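You operate a simulated robot arm through the tools that you are given. There is no shell and no other tool. Be economical: measure what you need, move in short steps, check, and stop when the job is done.

You run a simulated robot arm. Do the job below in one go: nothing can be reset, and whatever is moved stays where it is left.

JOB
Pour one cup of tea and cover it with the small white saucer.
Fine: the saucers lie on the two empty cups, which stay as they are; one press of POUR; the cup stays on the drip mat; swing the spout back, switch off, spill nothing.

It is judged by the outcome, as a careful person would: the job done as asked, and still so three seconds after it is handed in. It fails if anything else is knocked over, pushed out of place, dropped, spilled or broken. Lids that push on must go on centred and level and be pressed home; caps that screw on are set level and turned clockwise until they are tight.

ROBOT AND FRAMES
A 7-joint arm with a two-finger parallel gripper, fixed in place. Base frame: the origin is at the foot of the arm, x ahead of it, y to its left, z up; the work surface is at about z = 920. Units: mm, rad, N and s.
With the tool pointing down near the work surface it reaches from about 280 to 680 mm from the base axis. Its first joint turns from -1.152 to 1.152 rad. Payload 1.57 kg.
The tool frame sits at the grasp point between the pads (the TCP): z along the fingers, y along the line on which they close. The tips reach 30 mm beyond it. The gripper opens to 110 mm. The fingers are 24 mm wide and 12 mm thick; the gripper's body (48 by 112 mm) begins 78 mm behind the TCP.
Orientation is that of the tool frame in the base frame, as a unit quaternion [w, x, y, z]. With the fingers straight down and closing along the base's y, the tool's x points along the base's -x, its y along +y and its z along -z.

CONTROLS
- The arm moves only by the tool apply_moves. Its argument "commands" is a list of rows, each an object of numbers (a shift or turn left out is 0, a gripper value left out holds the last): "tx", "ty", "tz": the shift along the base's x, y, z in mm; "wx", "wy", "wz": the turn, a rotation vector about the base's x, y, z in rad. In form: [{"tx": .., "ty": .., "tz": .., "wx": .., "wy": .., "wz": ..}, ...]. A call has 1 to 12 rows; each row is the pose to reach, as a shift and turn from the pose commanded when the call began. "fingers" is the opening in per cent of the stroke, from 0 (shut) to 100 (fully open), set as the call begins (left out, the last holds). Rows are played at 5 a second. More than 50 mm and 0.15 rad between two rows, or a gripper value outside its range, and nothing of the call is played. Where a pose cannot be reached the arm comes as near as it can. A force on the tool above 40 N (or 10 N above the force at the start of the call, whichever is more), or a blocked arm, ends the call early, and 0.2 s more pass. The fingers move at their own pace (about 108 mm/s each) and stop on an object; they squeeze with about 42 N. The grip force told is the motor's: it shows also when the fingers shut on nothing. Time passes only in rows, and 0.2 s behind the last, so rows that repeat a pose let the fingers close. It gives the time, the measured TCP pose, the force on the tool (base axes), the opening and the grip force at its end, in the units of the frame above (readings bear some noise), with the torque about the TCP (base axes, N m) and any sound that the robot's microphone picked up.
- Cameras (640 x 400 px; columns grow to the right, rows downward): "scene" is fixed at [172.9, -404.2, 1394.9]; the picture's right is [0.66, -0.75, 0.00], its down [-0.49, -0.43, -0.76] and it looks along [0.57, 0.50, -0.65] (base axes); focal length 214 px, centre (320, 200). "wrist" rides on the gripper at [70, 16, -141] in the tool frame; the picture's right is [-0.23, 0.97, 0.00], its down [-0.86, -0.20, -0.48] and it looks along [-0.47, -0.11, 0.88] (tool axes); focal length 222 px, centre (320, 200). There is no depth. A picture from a camera that has moved, and an enlarged one, comes with that camera's place and axes in the base frame and with its lens.
- snapshot(camera): a new picture of that camera. No time passes.
- close_up(camera, box): a new picture of the part [left, top, right, bottom] of that camera's present view, enlarged. No time passes.
- job_done(): hands the job in; it is judged then, once.

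Work in short steps. Places have to be worked out from the pictures, the camera data and where the tool is seen: move nearer, look again, correct. Check each grasp and each placing, and mend what went wrong. You have 120 turns and 76 pictures in all, those below and enlarged ones among them. Open the gripper and draw the arm clear of the work before you hand the job in, unless the task says otherwise; then end with one line.

The tools are called as a command line: name --argument value ..., lists and objects as JSON in quotes. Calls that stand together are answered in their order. apply_moves: Moves the arm, as the interface text tells. Its arguments: {"type":"object","properties":{"commands":{"type":"array","items":{"type":"object","properties":{"tx":{"type":"number"},"ty":{"type":"number"},"tz":{"type":"number"},"wx":{"type":"number"},"wy":{"type":"number"},"wz":{"type":"number"}}}},"fingers":{"type":"number"}},"required":["commands"]} The other tools are called the same way: snapshot (camera) takes a picture; close_up (camera, box) takes an enlarged picture of a part of a camera's view; job_done () hands the job in.

At the start:

```text
clock: 0.0
tool_pos: [402.3, -1.8, 1289.5]
orientation: [0.0, 0.0, 1.0, -0.001]
contact_force: [0.3, -0.4, -0.1]
torque: [0.01, -0.02, 0.01]
opening: 110.3
grasp_force: 0.1
```

scene: 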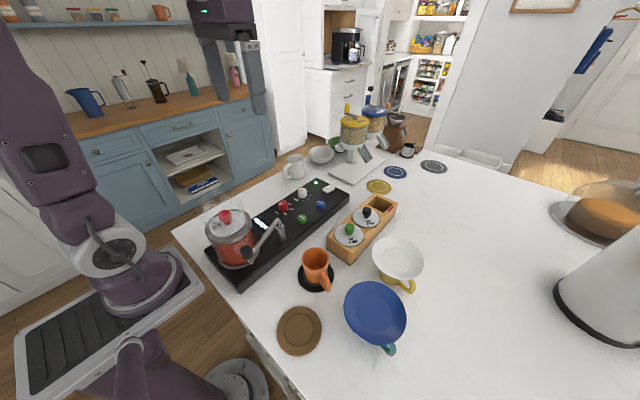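
wrist: 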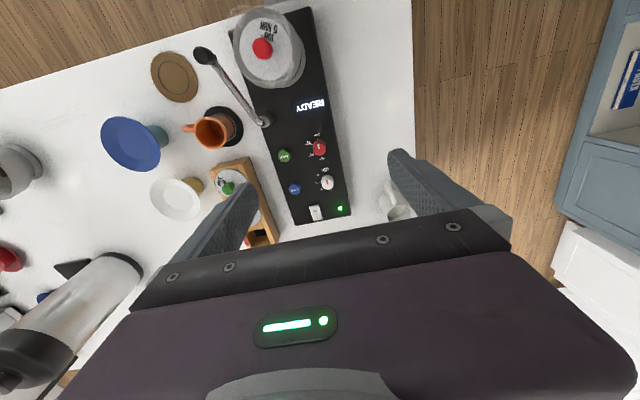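

The machine reads READY, an orange cup stands on a black drip mat, and the spout seems swung to one side. I'll look closer at the details first.

close_up --camera "scene" --box '[190, 160, 430, 310]'

close_up --camera "wrist" --box '[90, 0, 410, 200]'

close_up --camera "wrist" --box '[240, 80, 360, 230]'

close_up --camera "scene" --box '[250, 170, 350, 240]'

```text
2.67 times, centred on (310, 235) of scene
camera zoom: at [172.9, -404.2, 1394.9], right [0.66, -0.75, 0.0], down [-0.49, -0.43, -0.76], along [0.57, 0.5, -0.65], focal length 572 px, centre (347, 107)
```

zoom: 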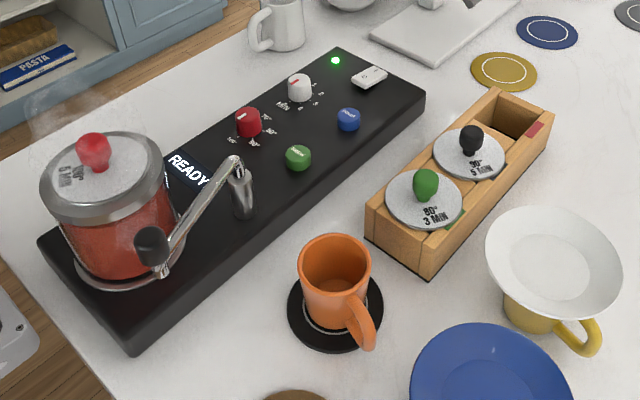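

```text
2.00 times, centred on (250, 100) of wrist
camera zoom: at [331.2, 14.6, 1430.6], right [0.23, 0.97, 0.0], down [0.86, -0.2, 0.48], along [0.47, -0.11, -0.88], focal length 444 px, centre (460, 400)
```

zoom: 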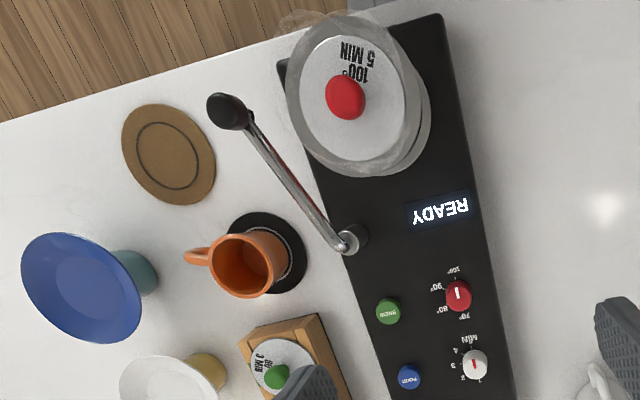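

```text
2.67 times, centred on (300, 155) of wrist
camera zoom: at [331.2, 14.6, 1430.6], right [0.23, 0.97, 0.0], down [0.86, -0.2, 0.48], along [0.47, -0.11, -0.88], focal length 592 px, centre (373, 320)
```

zoom: 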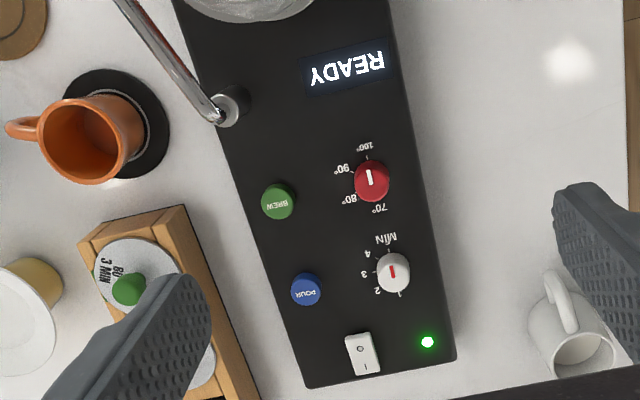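

```text
5.71 times, centred on (300, 205) of scene
camera zoom: at [172.9, -404.2, 1394.9], right [0.66, -0.75, 0.0], down [-0.49, -0.43, -0.76], along [0.57, 0.5, -0.65], focal length 1226 px, centre (434, 171)
```

zoom: 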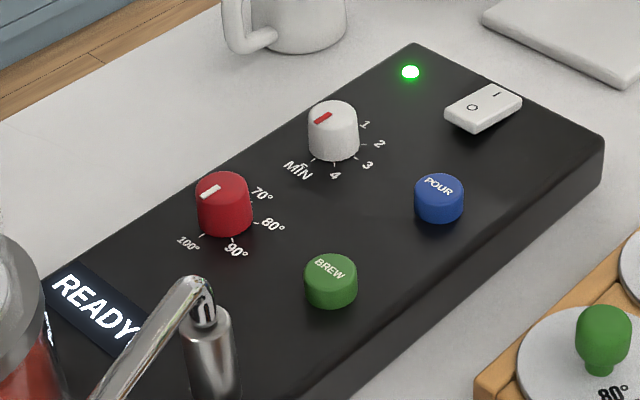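

The tea is ready in the pot. From the pictures I place the spout pivot near (371,-93), its black knob near (265,-139,1056), the mat and cup near (372,-214), POUR near (534,-92,972) and the switch near (611,-58,964). I'll move toward the spout for a nearer look.

apply_moves --commands '[{"tx": -20, "ty": -24, "tz": -14}, {"tx": -40, "ty": -48, "tz": -28}, {"tx": -60, "ty": -72, "tz": -42}, {"tx": -80, "ty": -96, "tz": -56}, {"tx": -100, "ty": -118, "tz": -70}, {"tx": -110, "ty": -130, "tz": -80}, {"tx": -110, "ty": -130, "tz": -80}]' --fingers 45

snapshot --camera "wrist"

close_up --camera "scene" --box '[200, 190, 350, 290]'

close_up --camera "scene" --box '[340, 220, 450, 300]'

```text
clock: 1.6
tool_pos: [291.6, -130.3, 1209.9]
orientation: [0.0, 0.0, 1.0, 0.0]
contact_force: [-0.2, 0.4, 0.0]
torque: [0.01, -0.02, 0.01]
opening: 49.6
grasp_force: 0.1
```

```text
69 pictures are left
camera wrist: at [220.9, -116.1, 1350.6], right [0.23, 0.97, 0.0], down [0.86, -0.2, 0.48], along [0.47, -0.11, -0.88], focal length 222 px, centre (320, 200)
```

wrist: 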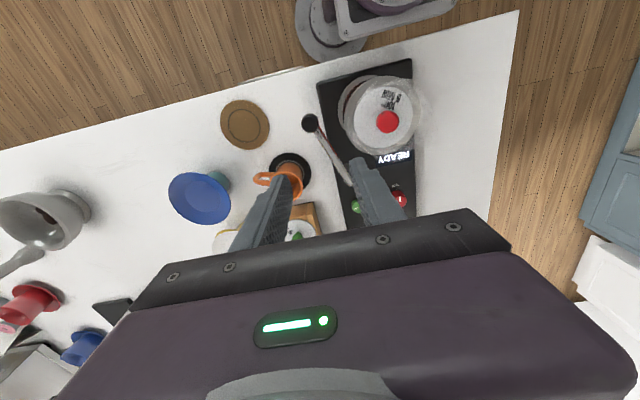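

```text
4.00 times, centred on (275, 240) of scene
camera zoom: at [172.9, -404.2, 1394.9], right [0.66, -0.75, 0.0], down [-0.49, -0.43, -0.76], along [0.57, 0.5, -0.65], focal length 858 px, centre (500, 40)
```

zoom: 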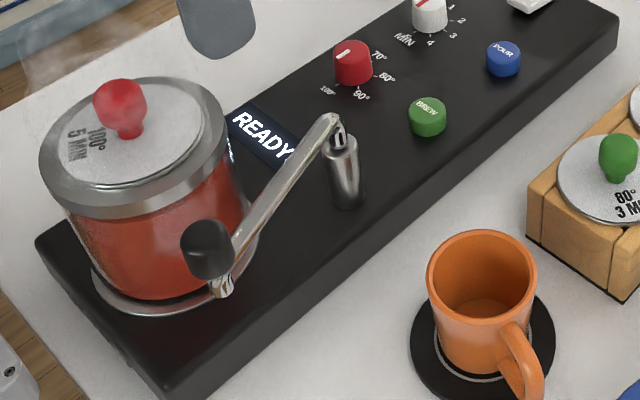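

```text
5.00 times, centred on (395, 260) of scene
camera zoom: at [172.9, -404.2, 1394.9], right [0.66, -0.75, 0.0], down [-0.49, -0.43, -0.76], along [0.57, 0.5, -0.65], focal length 1072 px, centre (-55, -100)
```

zoom: 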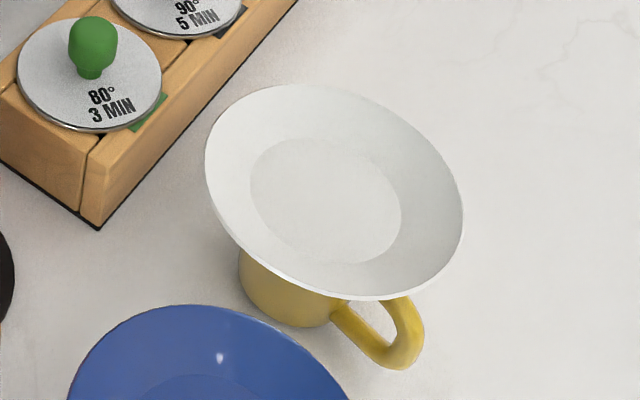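

The spout knob checks out at about (265,-140, top ≈1070), with the nozzle below it. I'll go above it, turned so that the fingers close along its swing, and look.

apply_moves --commands '[{"tx": -6, "ty": -2, "tz": -15, "wz": 0.1}, {"tx": -12, "ty": -4, "tz": -30, "wz": 0.2}, {"tx": -18, "ty": -6, "tz": -45, "wz": 0.3}, {"tx": -24, "ty": -8, "tz": -60, "wz": 0.4}, {"tx": -27, "ty": -10, "tz": -80, "wz": 0.41}, {"tx": -27, "ty": -10, "tz": -90, "wz": 0.41}, {"tx": -27, "ty": -10, "tz": -90, "wz": 0.41}]' --fingers 28

snapshot --camera "wrist"

close_up --camera "scene" --box '[180, 160, 320, 280]'

```text
clock: 3.2
tool_pos: [264.0, -140.7, 1119.8]
orientation: [0.0, -0.203, 0.979, 0.0]
contact_force: [-0.1, -0.6, -0.1]
torque: [-0.01, -0.03, 0.02]
opening: 31.0
grasp_force: 0.0
```

```text
66 pictures are left
camera wrist: at [193.4, -154.6, 1259.9], right [-0.18, 0.98, 0.0], down [0.86, 0.16, 0.48], along [0.47, 0.09, -0.88], focal length 222 px, centre (320, 200)
```

wrist: 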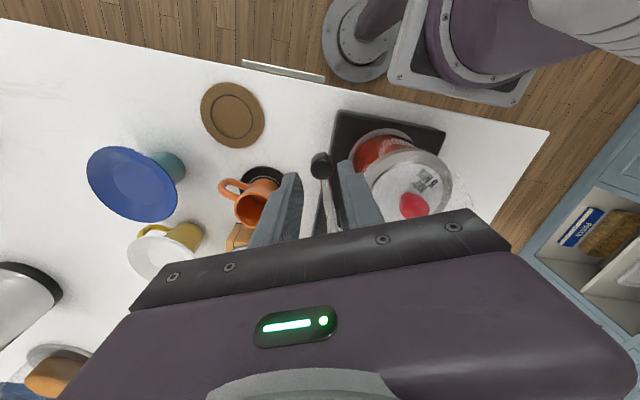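

```text
3.33 times, centred on (250, 220) of scene
camera zoom: at [172.9, -404.2, 1394.9], right [0.66, -0.75, 0.0], down [-0.49, -0.43, -0.76], along [0.57, 0.5, -0.65], focal length 715 px, centre (553, 133)
```

zoom: 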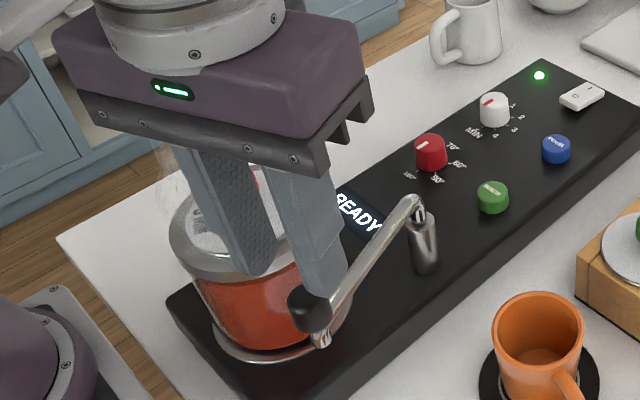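

The knob is between the fingers in plan. I'll descend 52 mm and close on it.

apply_moves --commands '[{"tz": -15}, {"tz": -30}, {"tz": -42}, {"tz": -52}, {"tz": -52}]'

close_up --camera "scene" --box '[190, 190, 310, 280]'

close_up --camera "wrist" --box '[240, 100, 440, 240]'

```text
clock: 4.4
tool_pos: [265.8, -141.3, 1067.2]
orientation: [0.0, -0.205, 0.979, 0.0]
contact_force: [0.4, -0.2, -0.2]
torque: [0.02, 0.01, -0.03]
opening: 30.8
grasp_force: 0.1
```

```text
4.44 times, centred on (250, 235) of scene
camera zoom: at [172.9, -404.2, 1394.9], right [0.66, -0.75, 0.0], down [-0.49, -0.43, -0.76], along [0.57, 0.5, -0.65], focal length 953 px, centre (631, 44)
```

zoom: 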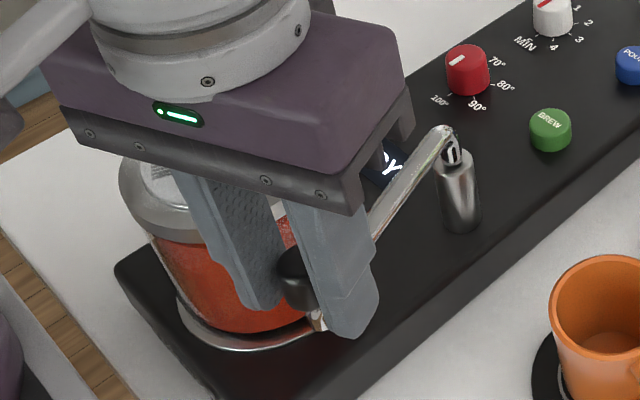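

```text
2.86 times, centred on (340, 170) of wrist
camera zoom: at [193.2, -154.6, 1208.4], right [-0.18, 0.98, 0.0], down [0.86, 0.16, 0.48], along [0.47, 0.09, -0.88], focal length 635 px, centre (263, 286)
```

zoom: 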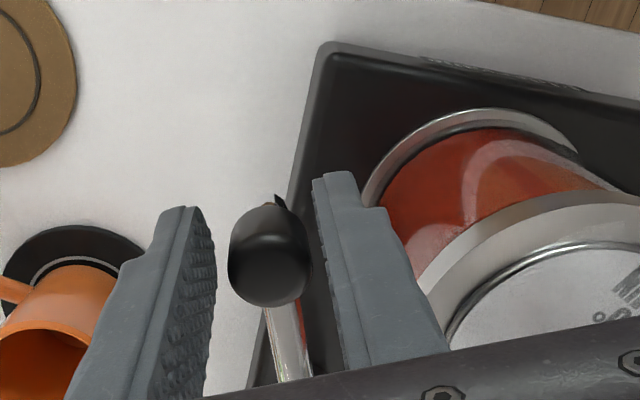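

The knob is centred between the pads with a clear gap to the pot. I'll narrow the fingers to a loose cage and swing it about the pivot, most of the way.

apply_moves --commands '[{}, {"tx": 6.3, "ty": -12.4, "wz": 0.12}, {"tx": 14.3, "ty": -23.8, "wz": 0.24}, {"tx": 23.6, "ty": -34.2, "wz": 0.36}, {"tx": 34.1, "ty": -43.4, "wz": 0.48}, {"tx": 45.5, "ty": -51.2, "wz": 0.6}, {"tx": 57.9, "ty": -57.6, "wz": 0.72}, {"tx": 70.9, "ty": -62.5, "wz": 0.84}, {"tx": 84.4, "ty": -65.8, "wz": 0.96}, {"tx": 84.4, "ty": -65.8, "wz": 0.96}]' --fingers 23

close_up --camera "scene" --box '[240, 190, 390, 310]'

snapshot --camera "wrist"

```text
clock: 6.6
tool_pos: [348.3, -207.4, 1068.7]
orientation: [0.0, -0.633, 0.774, 0.0]
contact_force: [0.2, -0.7, -0.1]
torque: [0.05, -0.03, -0.01]
opening: 25.3
grasp_force: 0.1
```

```text
3.33 times, centred on (315, 250) of scene
camera zoom: at [172.9, -404.2, 1394.9], right [0.66, -0.75, 0.0], down [-0.49, -0.43, -0.76], along [0.57, 0.5, -0.65], focal length 715 px, centre (337, 33)
```

zoom: 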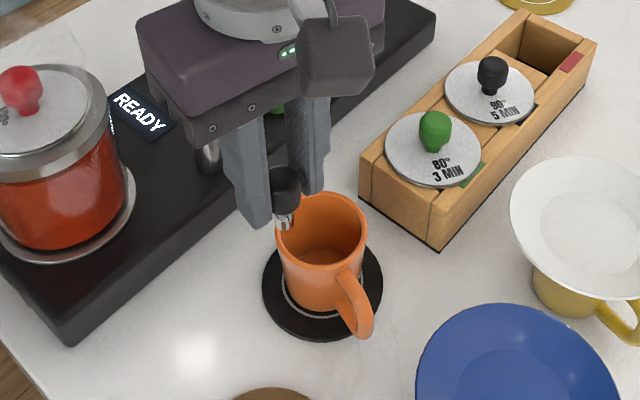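

```text
61 pictures are left
camera wrist: at [318.4, -272.4, 1208.7], right [-0.91, 0.42, 0.0], down [0.37, 0.8, 0.48], along [0.2, 0.44, -0.88], focal length 222 px, centre (320, 200)
```

wrist: 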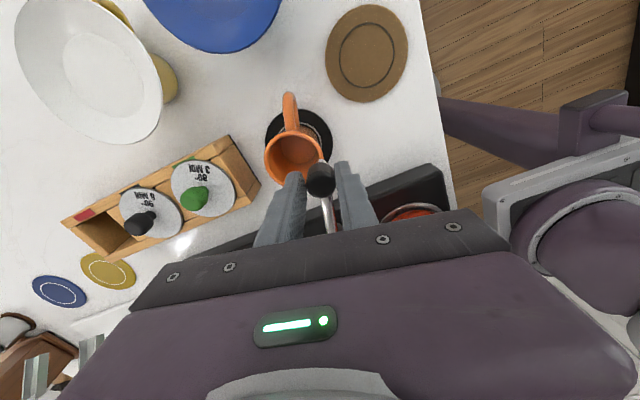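

The nozzle is about 20 mm short of the cup's axis (≈(370,-217)). I'll finish the swing and check from both cameras.

apply_moves --commands '[{"tx": 12, "ty": -1.5, "wz": 0.1}, {"tx": 23.5, "ty": -2, "wz": 0.2}, {"tx": 23.5, "ty": -2, "wz": 0.2}]'

close_up --camera "scene" --box '[270, 210, 370, 290]'

close_up --camera "wrist" --box '[220, 80, 420, 220]'

```text
clock: 7.4
tool_pos: [372.9, -210.2, 1068.1]
orientation: [-0.001, -0.707, 0.708, 0.0]
contact_force: [0.5, 0.0, 0.3]
torque: [0.03, -0.03, 0.03]
opening: 25.3
grasp_force: 0.1
```

```text
5.00 times, centred on (320, 250) of scene
camera zoom: at [172.9, -404.2, 1394.9], right [0.66, -0.75, 0.0], down [-0.49, -0.43, -0.76], along [0.57, 0.5, -0.65], focal length 1072 px, centre (320, -50)
```

zoom: 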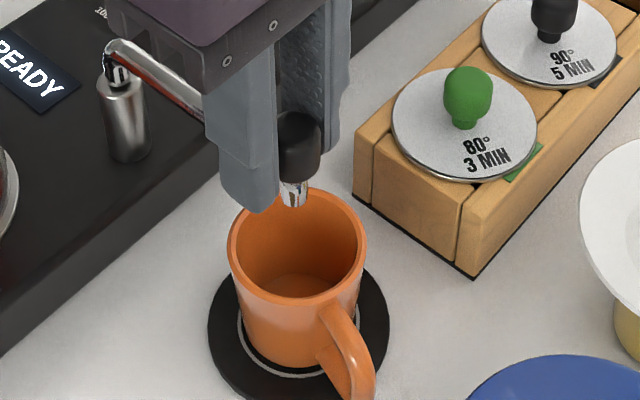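

```text
2.86 times, centred on (320, 150) of wrist
camera zoom: at [355.7, -279.3, 1208.5], right [-0.97, 0.23, 0.0], down [0.2, 0.86, 0.48], along [0.11, 0.47, -0.88], focal length 635 px, centre (320, 343)
```

zoom: 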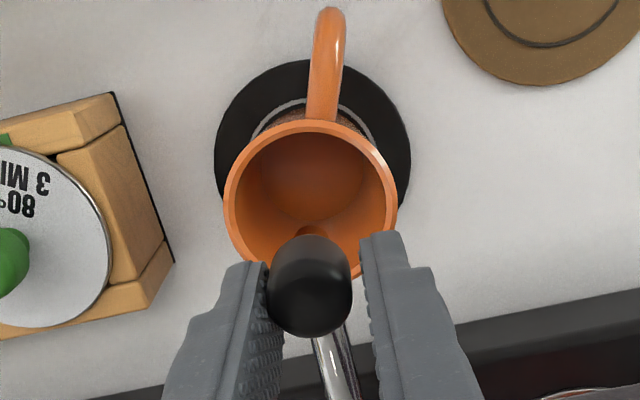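

Nozzle ≈(371,-215) is over the cup's centre ≈(372,-217). I'll open, rise clear, then move over toward POUR with the fingers shut.

apply_moves --commands '[{}, {"tz": 15}, {"tz": 40}, {"tz": 60}, {"tz": 60}]' --fingers 40

apply_moves --commands '[{"tx": 30, "ty": 20}, {"tx": 65, "ty": 45}, {"tx": 100, "ty": 75}, {"tx": 135, "ty": 100, "tz": -20}, {"tx": 161, "ty": 118, "tz": -50}, {"tx": 161, "ty": 118, "tz": -80}, {"tx": 161, "ty": 118, "tz": -80}]' --fingers 0

close_up --camera "scene" --box '[260, 160, 380, 260]'

snapshot --camera "wrist"

```text
clock: 8.6
tool_pos: [372.3, -210.4, 1129.6]
orientation: [0.0, 0.707, -0.707, 0.0]
contact_force: [-0.7, 0.3, 0.6]
torque: [0.01, -0.01, -0.03]
opening: 43.9
grasp_force: 0.0
```

```text
clock: 10.2
tool_pos: [535.3, -91.8, 1047.3]
orientation: [-0.001, -0.706, 0.708, 0.0]
contact_force: [-0.5, 0.2, 0.0]
torque: [0.0, 0.02, -0.01]
opening: 0.0
grasp_force: 21.2
```

```text
4.00 times, centred on (320, 210) of scene
camera zoom: at [172.9, -404.2, 1394.9], right [0.66, -0.75, 0.0], down [-0.49, -0.43, -0.76], along [0.57, 0.5, -0.65], focal length 858 px, centre (320, 160)
```

zoom: 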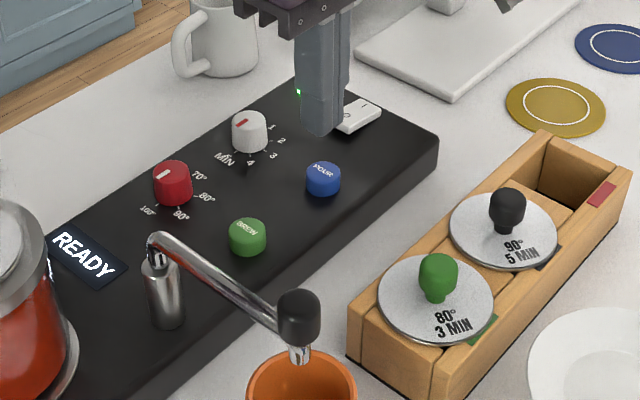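

```text
57 pictures are left
camera wrist: at [517.3, -161.0, 1187.6], right [-0.97, 0.23, 0.0], down [0.2, 0.85, 0.48], along [0.11, 0.47, -0.88], focal length 222 px, centre (320, 200)
```

wrist: 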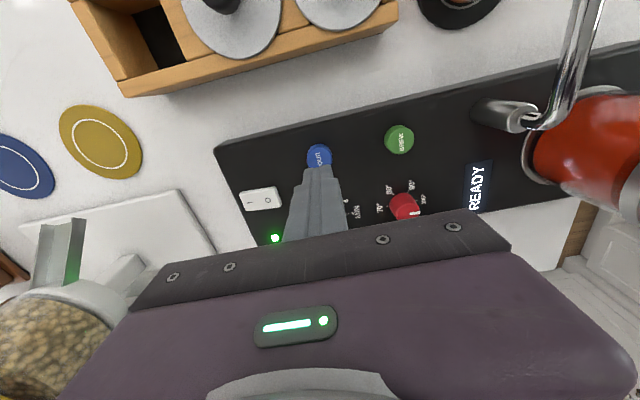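

POUR confirmed at ≈(534,-93). I'll come down to just above it.

apply_moves --commands '[{"tx": -1, "ty": -1, "tz": -20}, {"tx": -1, "ty": -1, "tz": -36}, {"tx": -1, "ty": -1, "tz": -40}, {"tx": -1, "ty": -1, "tz": -40}]'

close_up --camera "scene" --box '[290, 180, 350, 220]'

```text
clock: 11.2
tool_pos: [532.3, -92.8, 1007.4]
orientation: [0.0, -0.706, 0.708, -0.001]
contact_force: [-0.2, -0.5, 0.8]
torque: [0.01, 0.0, -0.01]
opening: 0.0
grasp_force: 21.3
```

```text
10.00 times, centred on (320, 200) of scene
camera zoom: at [172.9, -404.2, 1394.9], right [0.66, -0.75, 0.0], down [-0.49, -0.43, -0.76], along [0.57, 0.5, -0.65], focal length 2145 px, centre (320, 200)
```

zoom: 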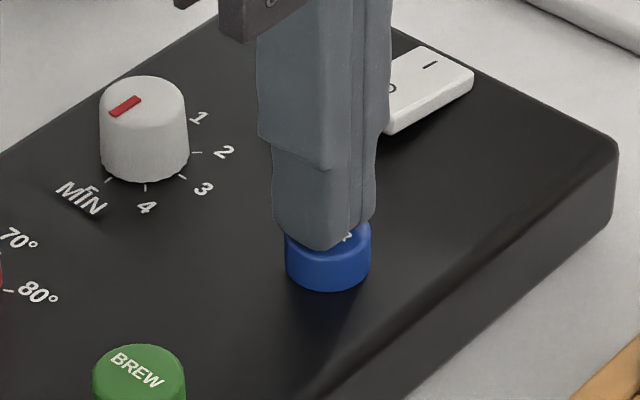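

Right over the button. I'll press down slowly, then let go in the same call.

apply_moves --commands '[{"tz": -4}, {"tz": -6}, {"tz": -8}, {"tz": -10}, {"tz": -11}]'

```text
clock: 12.4
tool_pos: [532.3, -91.5, 996.7]
orientation: [0.001, -0.706, 0.708, 0.0]
contact_force: [1.6, -0.2, 1.8]
torque: [0.0, -0.02, 0.02]
opening: 0.0
grasp_force: 20.9
heard: click
```

A click was heard: the press registered. I'll lift straight off and look.

apply_moves --commands '[{"tz": 10}, {"tz": 40}, {"tz": 70}]'

close_up --camera "scene" --box '[220, 170, 370, 290]'

```text
clock: 13.2
tool_pos: [533.8, -91.7, 1067.9]
orientation: [0.0, 0.707, -0.707, 0.0]
contact_force: [0.4, -0.5, -0.7]
torque: [0.01, -0.02, 0.0]
opening: 0.0
grasp_force: 21.0
```

```text
3.33 times, centred on (295, 230) of scene
camera zoom: at [172.9, -404.2, 1394.9], right [0.66, -0.75, 0.0], down [-0.49, -0.43, -0.76], along [0.57, 0.5, -0.65], focal length 715 px, centre (403, 100)
```

zoom: 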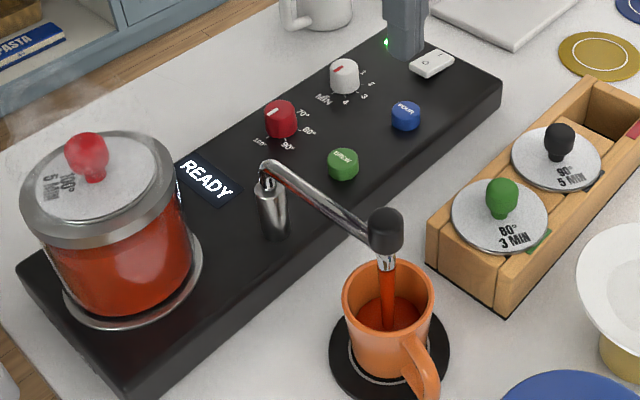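

Tea is running into the cup. I'll wait without moving and watch.

apply_moves --commands '[{}, {}, {}, {}, {}, {}, {}, {}, {}, {}, {}, {}]'

close_up --camera "scene" --box '[220, 170, 370, 290]'

```text
clock: 15.8
tool_pos: [534.3, -91.8, 1067.3]
orientation: [0.0, -0.707, 0.707, 0.001]
contact_force: [0.4, 0.0, -0.4]
torque: [-0.02, 0.01, 0.02]
opening: 0.0
grasp_force: 21.0
```

```text
3.33 times, centred on (295, 230) of scene
camera zoom: at [172.9, -404.2, 1394.9], right [0.66, -0.75, 0.0], down [-0.49, -0.43, -0.76], along [0.57, 0.5, -0.65], focal length 715 px, centre (403, 100)
```

zoom: 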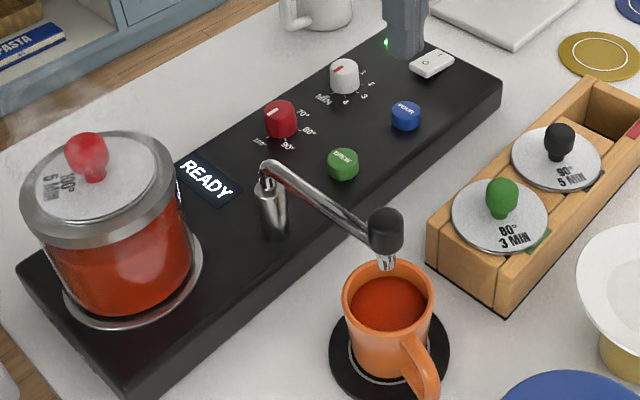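

The flow has stopped with the cup well filled. While any last drips fall, I'll look at the switch.

apply_moves --commands '[{"tx": 20, "ty": 10}, {"tx": 40, "ty": 20}, {"tx": 40, "ty": 20}]'

close_up --camera "wrist" --box '[220, 120, 370, 240]'

close_up --camera "scene" --box '[300, 160, 360, 205]'

```text
clock: 16.6
tool_pos: [574.2, -72.5, 1067.3]
orientation: [0.0, 0.707, -0.707, 0.001]
contact_force: [-0.1, 0.3, -0.2]
torque: [-0.02, -0.02, 0.02]
opening: 0.0
grasp_force: 20.6
```

```text
3.33 times, centred on (295, 180) of wrist
camera zoom: at [556.2, -141.8, 1207.9], right [-0.97, 0.23, 0.0], down [0.2, 0.85, 0.48], along [0.11, 0.47, -0.88], focal length 740 px, centre (403, 267)
```

zoom: 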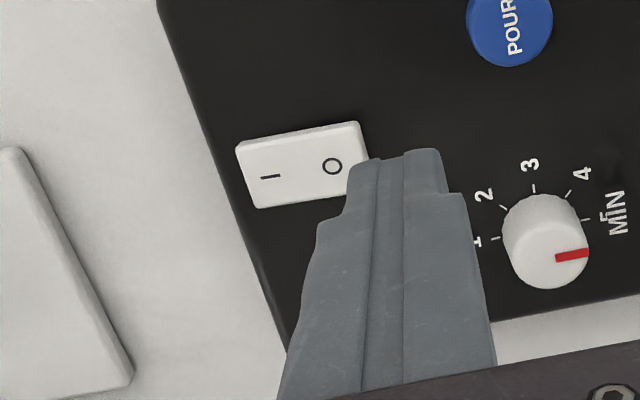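

```text
8.89 times, centred on (330, 182) of scene
camera zoom: at [172.9, -404.2, 1394.9], right [0.66, -0.75, 0.0], down [-0.49, -0.43, -0.76], along [0.57, 0.5, -0.65], focal length 1906 px, centre (231, 356)
```

zoom: 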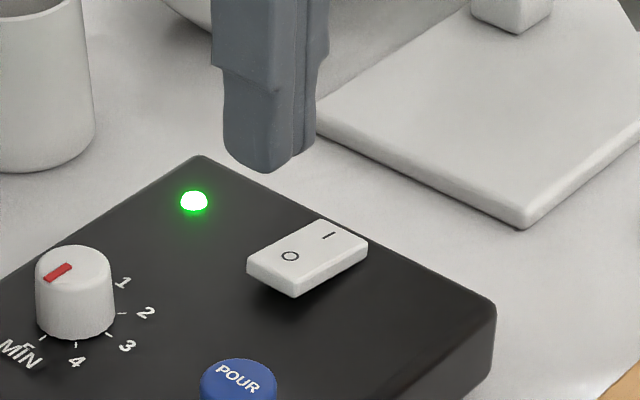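

The O end of the rocker is the raised one, at ≈(599,-60, 972). I'll go above it, slightly outboard of the O mark.

apply_moves --commands '[{"tx": 10, "ty": 7}, {"tx": 20, "ty": 12.5, "tz": -25}, {"tx": 20, "ty": 12.5, "tz": -50}, {"tx": 20, "ty": 12.5, "tz": -57}, {"tx": 20, "ty": 12.5, "tz": -57}]'

close_up --camera "scene" --box '[300, 160, 360, 205]'

close_up --camera "wrist" --box '[250, 120, 400, 240]'

```text
clock: 17.8
tool_pos: [592.6, -59.6, 1010.0]
orientation: [-0.001, -0.706, 0.708, 0.0]
contact_force: [1.3, 0.5, 0.9]
torque: [0.0, 0.0, -0.01]
opening: 0.0
grasp_force: 21.2
```

```text
8.89 times, centred on (330, 182) of scene
camera zoom: at [172.9, -404.2, 1394.9], right [0.66, -0.75, 0.0], down [-0.49, -0.43, -0.76], along [0.57, 0.5, -0.65], focal length 1906 px, centre (231, 356)
```

zoom: 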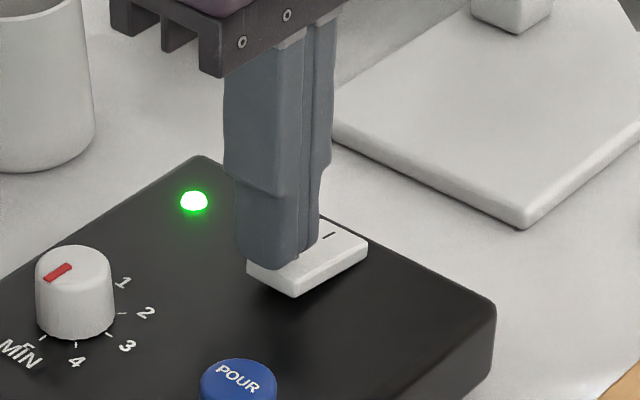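

```text
3.33 times, centred on (325, 180) of wrist
camera zoom: at [575.8, -129.4, 1150.4], right [-0.97, 0.23, 0.0], down [0.2, 0.85, 0.48], along [0.11, 0.47, -0.88], focal length 740 px, centre (303, 267)
```

zoom: 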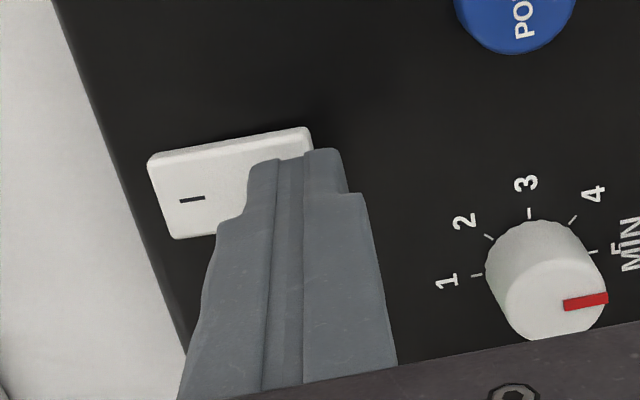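

Tips are over the O end. Pressing down slowly.

apply_moves --commands '[{"tz": -4}, {"tz": -7}, {"tz": -9}, {"tz": -11}, {"tz": -13}]'

close_up --camera "scene" --box '[250, 160, 360, 240]'

```text
clock: 19.0
tool_pos: [592.0, -60.2, 1000.5]
orientation: [0.001, 0.707, -0.707, 0.0]
contact_force: [-11.1, 0.8, 13.8]
torque: [0.05, 0.15, 0.03]
opening: 0.0
grasp_force: 20.8
heard: click
stopped in row 5: the force on the tool passed its limit at 45 N (the readings are from after the stop); the commanded pose is now the measured one
```

```text
5.00 times, centred on (305, 200) of scene
camera zoom: at [172.3, -404.2, 1395.0], right [0.66, -0.75, 0.0], down [-0.49, -0.43, -0.76], along [0.57, 0.5, -0.65], focal length 1072 px, centre (395, 200)
```

zoom: 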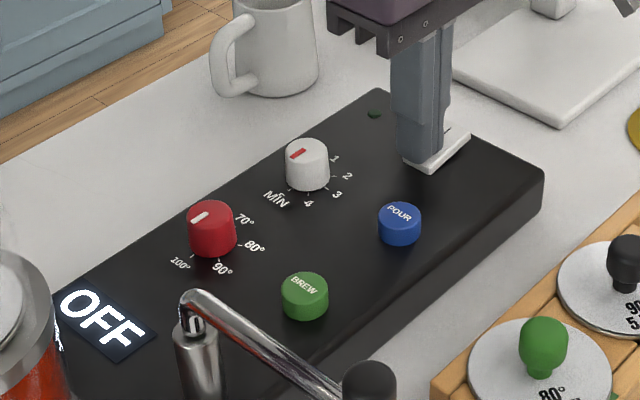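

The display reads OFF and the light is out. I'll lift off and go back above the spout knob.

apply_moves --commands '[{"tz": 30}, {"tz": 75}, {"tz": 122}, {"tx": -40, "ty": -25, "tz": 130}, {"tx": -80, "ty": -50, "tz": 130}, {"tx": -120, "ty": -80, "tz": 130}, {"tx": -160, "ty": -110, "tz": 130}, {"tx": -195, "ty": -140, "tz": 130}, {"tx": -220, "ty": -150, "tz": 130}, {"tx": -220, "ty": -150, "tz": 125}, {"tx": -220, "ty": -150, "tz": 125}]' --fingers 31

close_up --camera "wrist" --box '[220, 80, 420, 220]'

close_up --camera "scene" --box '[220, 170, 370, 290]'

```text
clock: 21.4
tool_pos: [371.9, -208.8, 1126.3]
orientation: [-0.001, 0.708, -0.706, 0.001]
contact_force: [0.3, -0.3, -0.4]
torque: [0.01, 0.0, 0.0]
opening: 34.1
grasp_force: 0.1
```

```text
2.86 times, centred on (320, 150) of wrist
camera zoom: at [355.3, -279.4, 1266.5], right [-0.97, 0.23, 0.0], down [0.2, 0.86, 0.48], along [0.11, 0.46, -0.88], focal length 635 px, centre (320, 343)
```

zoom: 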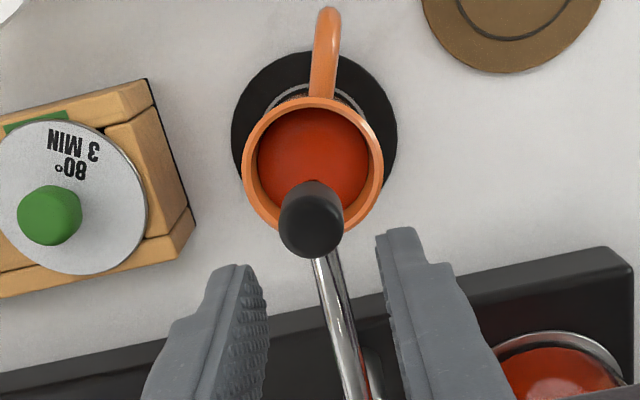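

```text
3.33 times, centred on (295, 230) of scene
camera zoom: at [172.9, -404.2, 1394.9], right [0.66, -0.75, 0.0], down [-0.49, -0.43, -0.76], along [0.57, 0.5, -0.65], focal length 715 px, centre (403, 100)
```

zoom: 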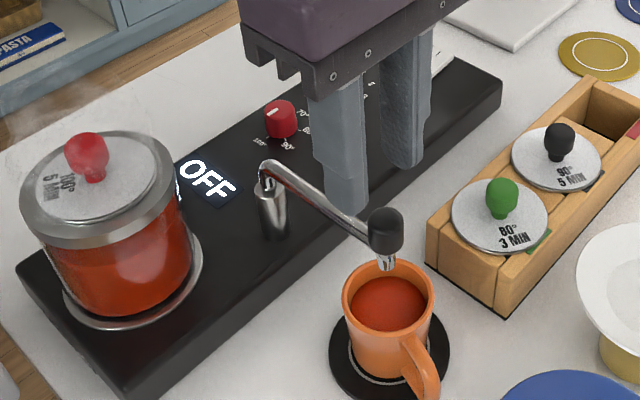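

The knob is at ≈(373.6,-217). I'll shift over it, descend and close to the loose cage.

apply_moves --commands '[{"tx": 1, "ty": -5}, {"tx": 1, "ty": -5, "tz": -20}, {"tx": 1, "ty": -5, "tz": -40}, {"tx": 1, "ty": -5, "tz": -58}, {"tx": 1, "ty": -5, "tz": -58}]'

close_up --camera "wrist" --box '[220, 80, 420, 220]'

```text
clock: 22.6
tool_pos: [374.6, -215.5, 1066.5]
orientation: [-0.001, 0.707, -0.707, 0.001]
contact_force: [0.0, 0.7, 0.4]
torque: [0.02, 0.01, -0.02]
opening: 34.2
grasp_force: 0.1
```

```text
2.86 times, centred on (320, 150) of wrist
camera zoom: at [356.4, -284.9, 1207.5], right [-0.97, 0.23, 0.0], down [0.2, 0.86, 0.48], along [0.11, 0.46, -0.88], focal length 635 px, centre (320, 343)
```

zoom: 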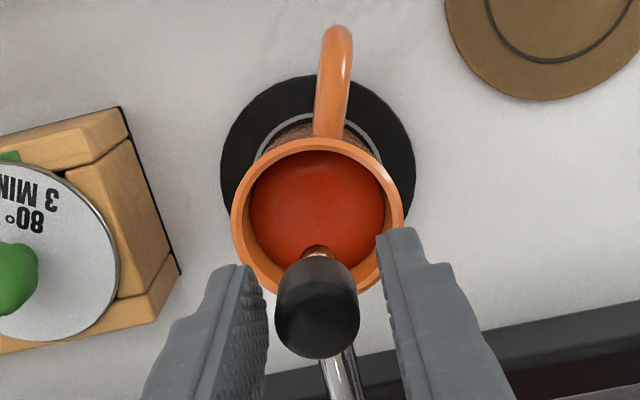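

Knob caged. Swinging the spout back along its arc to where it was parked.

apply_moves --commands '[{}, {"tx": -14.9, "ty": 2.7, "wz": -0.126}, {"tx": -30, "ty": 5.4, "wz": -0.256}, {"tx": -44.6, "ty": 10, "wz": -0.386}, {"tx": -58.5, "ty": 16.4, "wz": -0.516}, {"tx": -71.4, "ty": 24.6, "wz": -0.646}, {"tx": -83.2, "ty": 34.4, "wz": -0.776}, {"tx": -93.7, "ty": 45.7, "wz": -0.906}, {"tx": -102.5, "ty": 58.2, "wz": -1.036}, {"tx": -108.2, "ty": 69.6, "wz": -1.146}, {"tx": -109.5, "ty": 72.8, "wz": -1.16}, {"tx": -109.5, "ty": 72.8, "wz": -1.16}]' --fingers 23

close_up --camera "scene" --box '[200, 170, 350, 290]'

```text
clock: 25.2
tool_pos: [264.3, -141.3, 1067.3]
orientation: [-0.001, -0.203, 0.979, -0.001]
contact_force: [-0.2, -0.2, -0.2]
torque: [0.01, 0.0, 0.0]
opening: 25.3
grasp_force: 0.0
```

```text
3.33 times, centred on (275, 230) of scene
camera zoom: at [172.9, -404.2, 1394.9], right [0.66, -0.75, 0.0], down [-0.49, -0.43, -0.76], along [0.57, 0.5, -0.65], focal length 715 px, centre (470, 100)
```

zoom: 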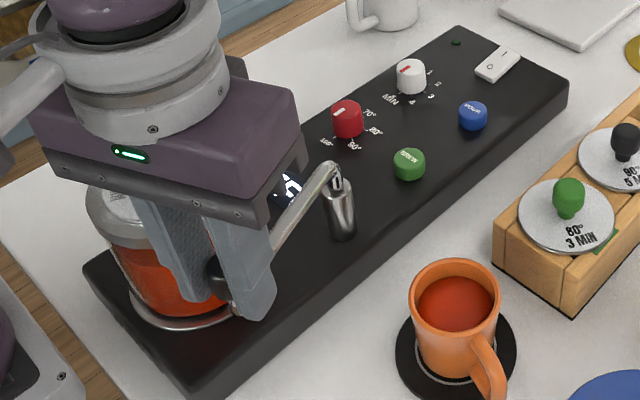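

Spout is parked again to within a couple of mm; a 2 mm nudge takes up the slack, then I open slightly and rise.

apply_moves --commands '[{"tx": -0.8, "ty": 2}, {"tx": -0.8, "ty": 2}]'

apply_moves --commands '[{"ty": -1}, {"ty": -2}, {"ty": -2, "tz": 20}, {"ty": -2, "tz": 60}, {"ty": -2, "tz": 110}, {"ty": -2, "tz": 150}]' --fingers 28

close_up --camera "scene" --box '[200, 170, 350, 290]'

```text
clock: 25.8
tool_pos: [263.4, -139.9, 1066.4]
orientation: [-0.001, -0.204, 0.979, -0.001]
contact_force: [1.4, -0.2, 0.0]
torque: [-0.02, 0.0, -0.01]
opening: 25.4
grasp_force: 0.0
```

```text
clock: 27.2
tool_pos: [263.5, -144.0, 1218.8]
orientation: [-0.001, -0.204, 0.979, -0.001]
contact_force: [-0.5, 0.0, 0.5]
torque: [0.0, -0.01, 0.02]
opening: 30.8
grasp_force: 0.1
```

```text
3.33 times, centred on (275, 230) of scene
camera zoom: at [172.9, -404.2, 1394.9], right [0.66, -0.75, 0.0], down [-0.49, -0.43, -0.76], along [0.57, 0.5, -0.65], focal length 715 px, centre (470, 100)
```

zoom: 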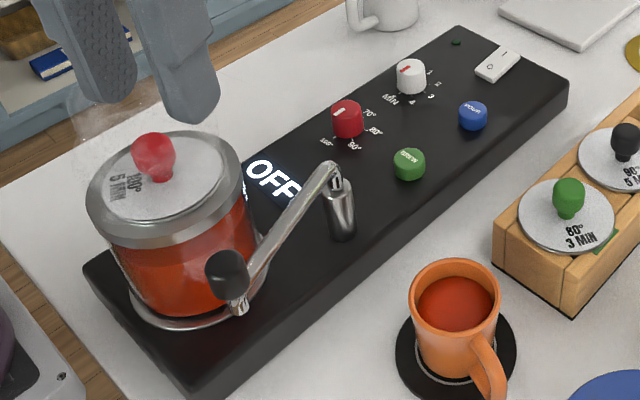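

Spout is back exactly where it began; nothing spilled. Next the white saucer on the yellow cup: I'll move over for a measuring view.

apply_moves --commands '[{"tx": 20, "ty": -30, "wz": -0.07}, {"tx": 40, "ty": -63, "wz": -0.14}, {"tx": 60, "ty": -96, "wz": -0.21}, {"tx": 80, "ty": -130, "wz": -0.28}, {"tx": 103, "ty": -163, "wz": -0.35}, {"tx": 126, "ty": -198, "wz": -0.41}, {"tx": 126, "ty": -198, "wz": -0.41}]' --fingers 100

snapshot --camera "wrist"

close_up --camera "wrist" --box '[220, 60, 420, 220]'

```text
clock: 28.8
tool_pos: [389.1, -339.9, 1217.5]
orientation: [0.0, 0.0, 1.0, 0.0]
contact_force: [0.1, -0.3, -0.2]
torque: [0.0, -0.01, 0.05]
opening: 110.1
grasp_force: 0.1
```

```text
43 pictures are left
camera wrist: at [319.3, -323.6, 1359.1], right [0.23, 0.97, 0.0], down [0.86, -0.2, 0.48], along [0.46, -0.11, -0.88], focal length 222 px, centre (320, 200)
```

wrist: 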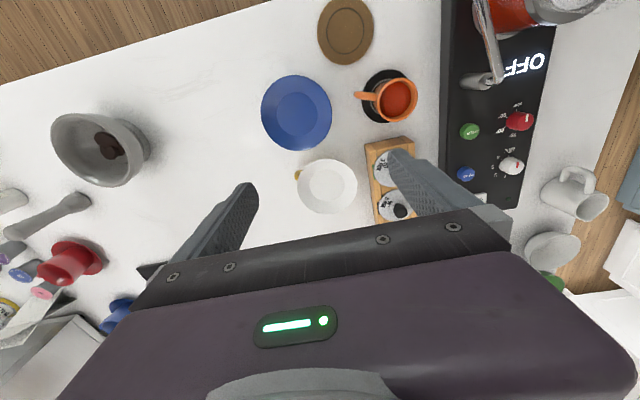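

```text
2.50 times, centred on (320, 140) of wrist
camera zoom: at [319.3, -323.6, 1359.1], right [0.23, 0.97, 0.0], down [0.86, -0.2, 0.48], along [0.46, -0.11, -0.88], focal length 555 px, centre (320, 350)
```

zoom: 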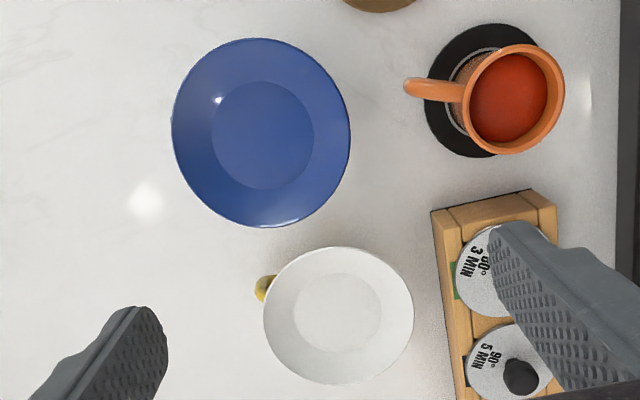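

The white saucer is centred at ≈(482,-351, rim z≈1005) with a diameter of ≈107 mm, which just fits the 110 mm opening. I'll grip it across its diameter along the (1,-1) diagonal, which is clear of both handles, so I move above it with that turn.

apply_moves --commands '[{"tx": 15, "ty": -2, "tz": -10, "wz": 0.13}, {"tx": 30, "ty": -4, "tz": -20, "wz": 0.26}, {"tx": 45, "ty": -6, "tz": -40, "wz": 0.39}, {"tx": 60, "ty": -8, "tz": -60, "wz": 0.52}, {"tx": 76, "ty": -10, "tz": -80, "wz": 0.65}, {"tx": 92.5, "ty": -11, "tz": -100, "wz": 0.785}, {"tx": 92.5, "ty": -11, "tz": -130, "wz": 0.785}, {"tx": 92.5, "ty": -11, "tz": -142, "wz": 0.785}, {"tx": 92.5, "ty": -11, "tz": -142, "wz": 0.785}]' --fingers 100

snapshot --camera "wrist"

close_up --camera "scene" --box '[330, 190, 450, 300]'

```text
clock: 30.8
tool_pos: [481.6, -350.4, 1074.0]
orientation: [-0.001, -0.382, 0.924, -0.001]
contact_force: [0.1, 0.3, 0.1]
torque: [-0.01, 0.02, 0.01]
opening: 109.9
grasp_force: 0.0
```

```text
41 pictures are left
camera wrist: at [420.6, -388.2, 1215.6], right [-0.53, 0.85, 0.0], down [0.75, 0.46, 0.48], along [0.41, 0.25, -0.88], focal length 222 px, centre (320, 200)
```

wrist: 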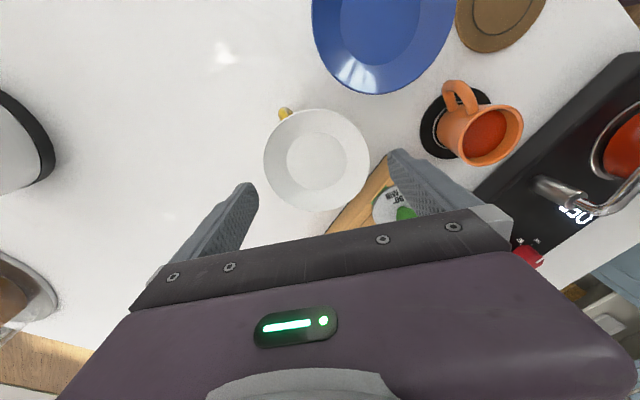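

```text
3.64 times, centred on (390, 245) of scene
camera zoom: at [172.9, -404.2, 1394.9], right [0.66, -0.75, 0.0], down [-0.49, -0.43, -0.76], along [0.57, 0.5, -0.65], focal length 780 px, centre (66, 36)
```

zoom: 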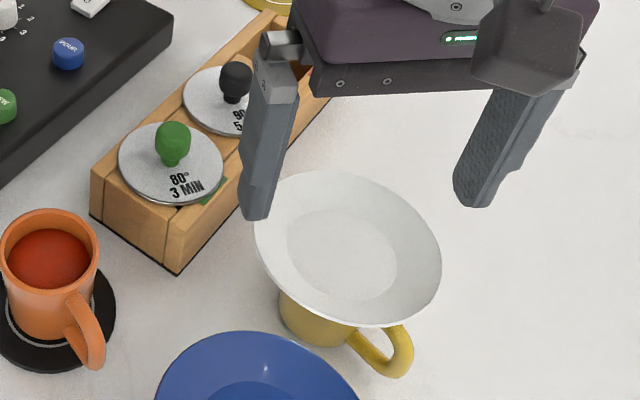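

Correcting for perspective, all three views agree on a centre of ≈(484.5,-351.5). I'll shift there and lower to just above the rim to compare the finger gaps.

apply_moves --commands '[{"tx": 3, "ty": -1}, {"tx": 3, "ty": -1, "tz": -12}, {"tx": 3, "ty": -1, "tz": -22}, {"tx": 3, "ty": -1, "tz": -22}]'

close_up --camera "wrist" --box '[220, 80, 420, 240]'

close_up --camera "scene" --box '[350, 210, 440, 280]'

```text
clock: 31.8
tool_pos: [484.5, -352.2, 1053.5]
orientation: [0.0, -0.383, 0.924, -0.002]
contact_force: [-0.1, 0.4, -0.3]
torque: [-0.01, 0.0, -0.02]
opening: 109.9
grasp_force: 0.1
```

```text
2.50 times, centred on (320, 160) of wrist
camera zoom: at [423.0, -389.4, 1193.8], right [-0.53, 0.85, 0.0], down [0.75, 0.46, 0.48], along [0.41, 0.25, -0.88], focal length 555 px, centre (320, 300)
```

zoom: 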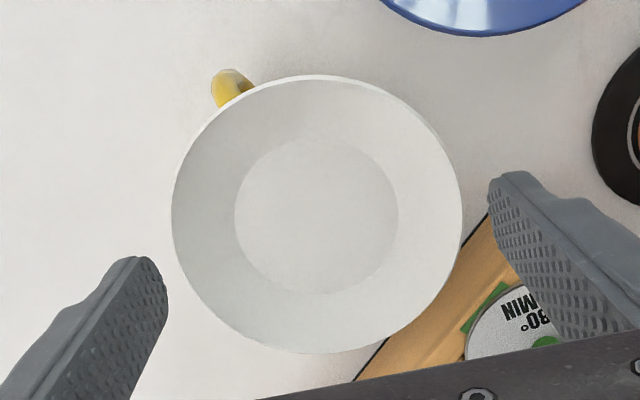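

```text
5.71 times, centred on (395, 245) of scene
camera zoom: at [172.9, -404.2, 1394.9], right [0.66, -0.75, 0.0], down [-0.49, -0.43, -0.76], along [0.57, 0.5, -0.65], focal length 1226 px, centre (-109, -57)
```

zoom: 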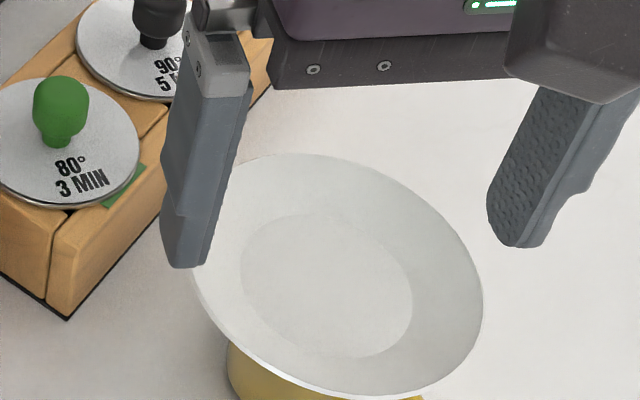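

Reprojection puts the saucer at ≈(488,-350.5, rim≈1001), D≈106.6. I'll adjust by (+3.5,+1.7), lower to just above the rim and compare both gaps.

apply_moves --commands '[{"tx": 3.5, "ty": 1.7}, {"tx": 3.5, "ty": 1.7, "tz": -8}, {"tx": 3.5, "ty": 1.7, "tz": -14}, {"tx": 3.5, "ty": 1.7, "tz": -14}]'

close_up --camera "wrist" --box '[220, 80, 420, 240]'

close_up --camera "scene" --box '[350, 210, 440, 280]'

```text
clock: 32.8
tool_pos: [488.1, -349.7, 1038.3]
orientation: [-0.001, -0.382, 0.924, -0.001]
contact_force: [-0.3, 0.5, -0.8]
torque: [0.0, -0.01, -0.02]
opening: 110.1
grasp_force: 0.0
```

```text
2.50 times, centred on (320, 160) of wrist
camera zoom: at [426.3, -388.2, 1179.7], right [-0.53, 0.85, 0.0], down [0.75, 0.46, 0.48], along [0.41, 0.25, -0.88], focal length 555 px, centre (320, 300)
```

zoom: 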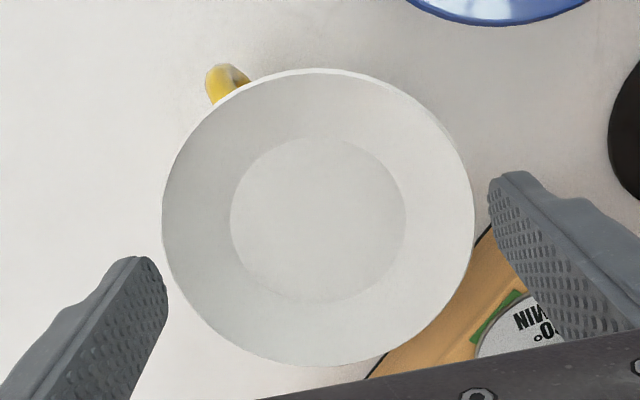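

```text
5.71 times, centred on (395, 245) of scene
camera zoom: at [172.9, -404.2, 1394.9], right [0.66, -0.75, 0.0], down [-0.49, -0.43, -0.76], along [0.57, 0.5, -0.65], focal length 1226 px, centre (-109, -57)
```

zoom: 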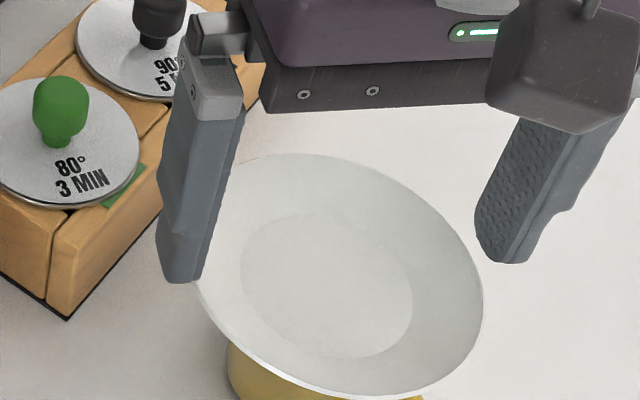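

The fit holds: the left gap looks ≈1 mm tighter than the right, so I shift 1 mm that way and creep down, watching the force.

apply_moves --commands '[{"tx": 0.7, "ty": -0.9}, {"tx": 0.7, "ty": -0.9, "tz": -4}, {"tx": 0.7, "ty": -0.9, "tz": -6}, {"tx": 0.7, "ty": -0.9, "tz": -6}]'

close_up --camera "wrist" --box '[250, 130, 300, 200]'

close_up --camera "wrist" --box '[360, 110, 410, 180]'

```text
clock: 33.8
tool_pos: [488.4, -351.7, 1032.5]
orientation: [-0.001, -0.383, 0.924, -0.001]
contact_force: [-0.7, 0.0, 0.6]
torque: [0.0, 0.01, 0.0]
opening: 109.9
grasp_force: 0.0
```

```text
5.71 times, centred on (275, 165) of wrist
camera zoom: at [427.4, -389.1, 1173.8], right [-0.53, 0.85, 0.0], down [0.75, 0.46, 0.48], along [0.41, 0.25, -0.88], focal length 1269 px, centre (577, 400)
```

zoom: 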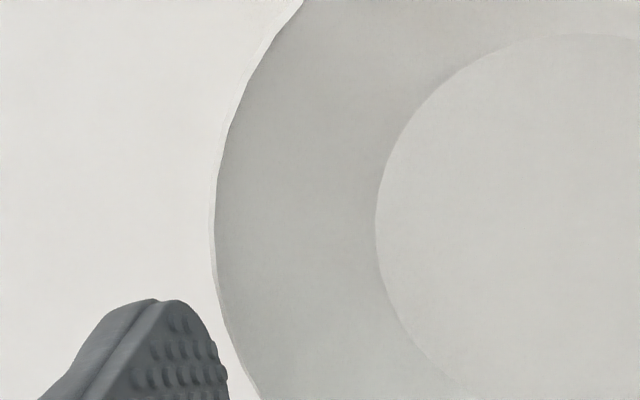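

```text
5.71 times, centred on (385, 145) of wrist
camera zoom: at [427.4, -389.1, 1173.8], right [-0.53, 0.85, 0.0], down [0.75, 0.46, 0.48], along [0.41, 0.25, -0.88], focal length 1269 px, centre (-51, 514)
```

zoom: 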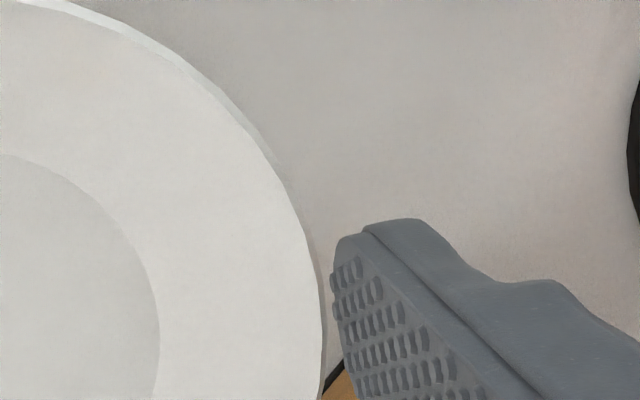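

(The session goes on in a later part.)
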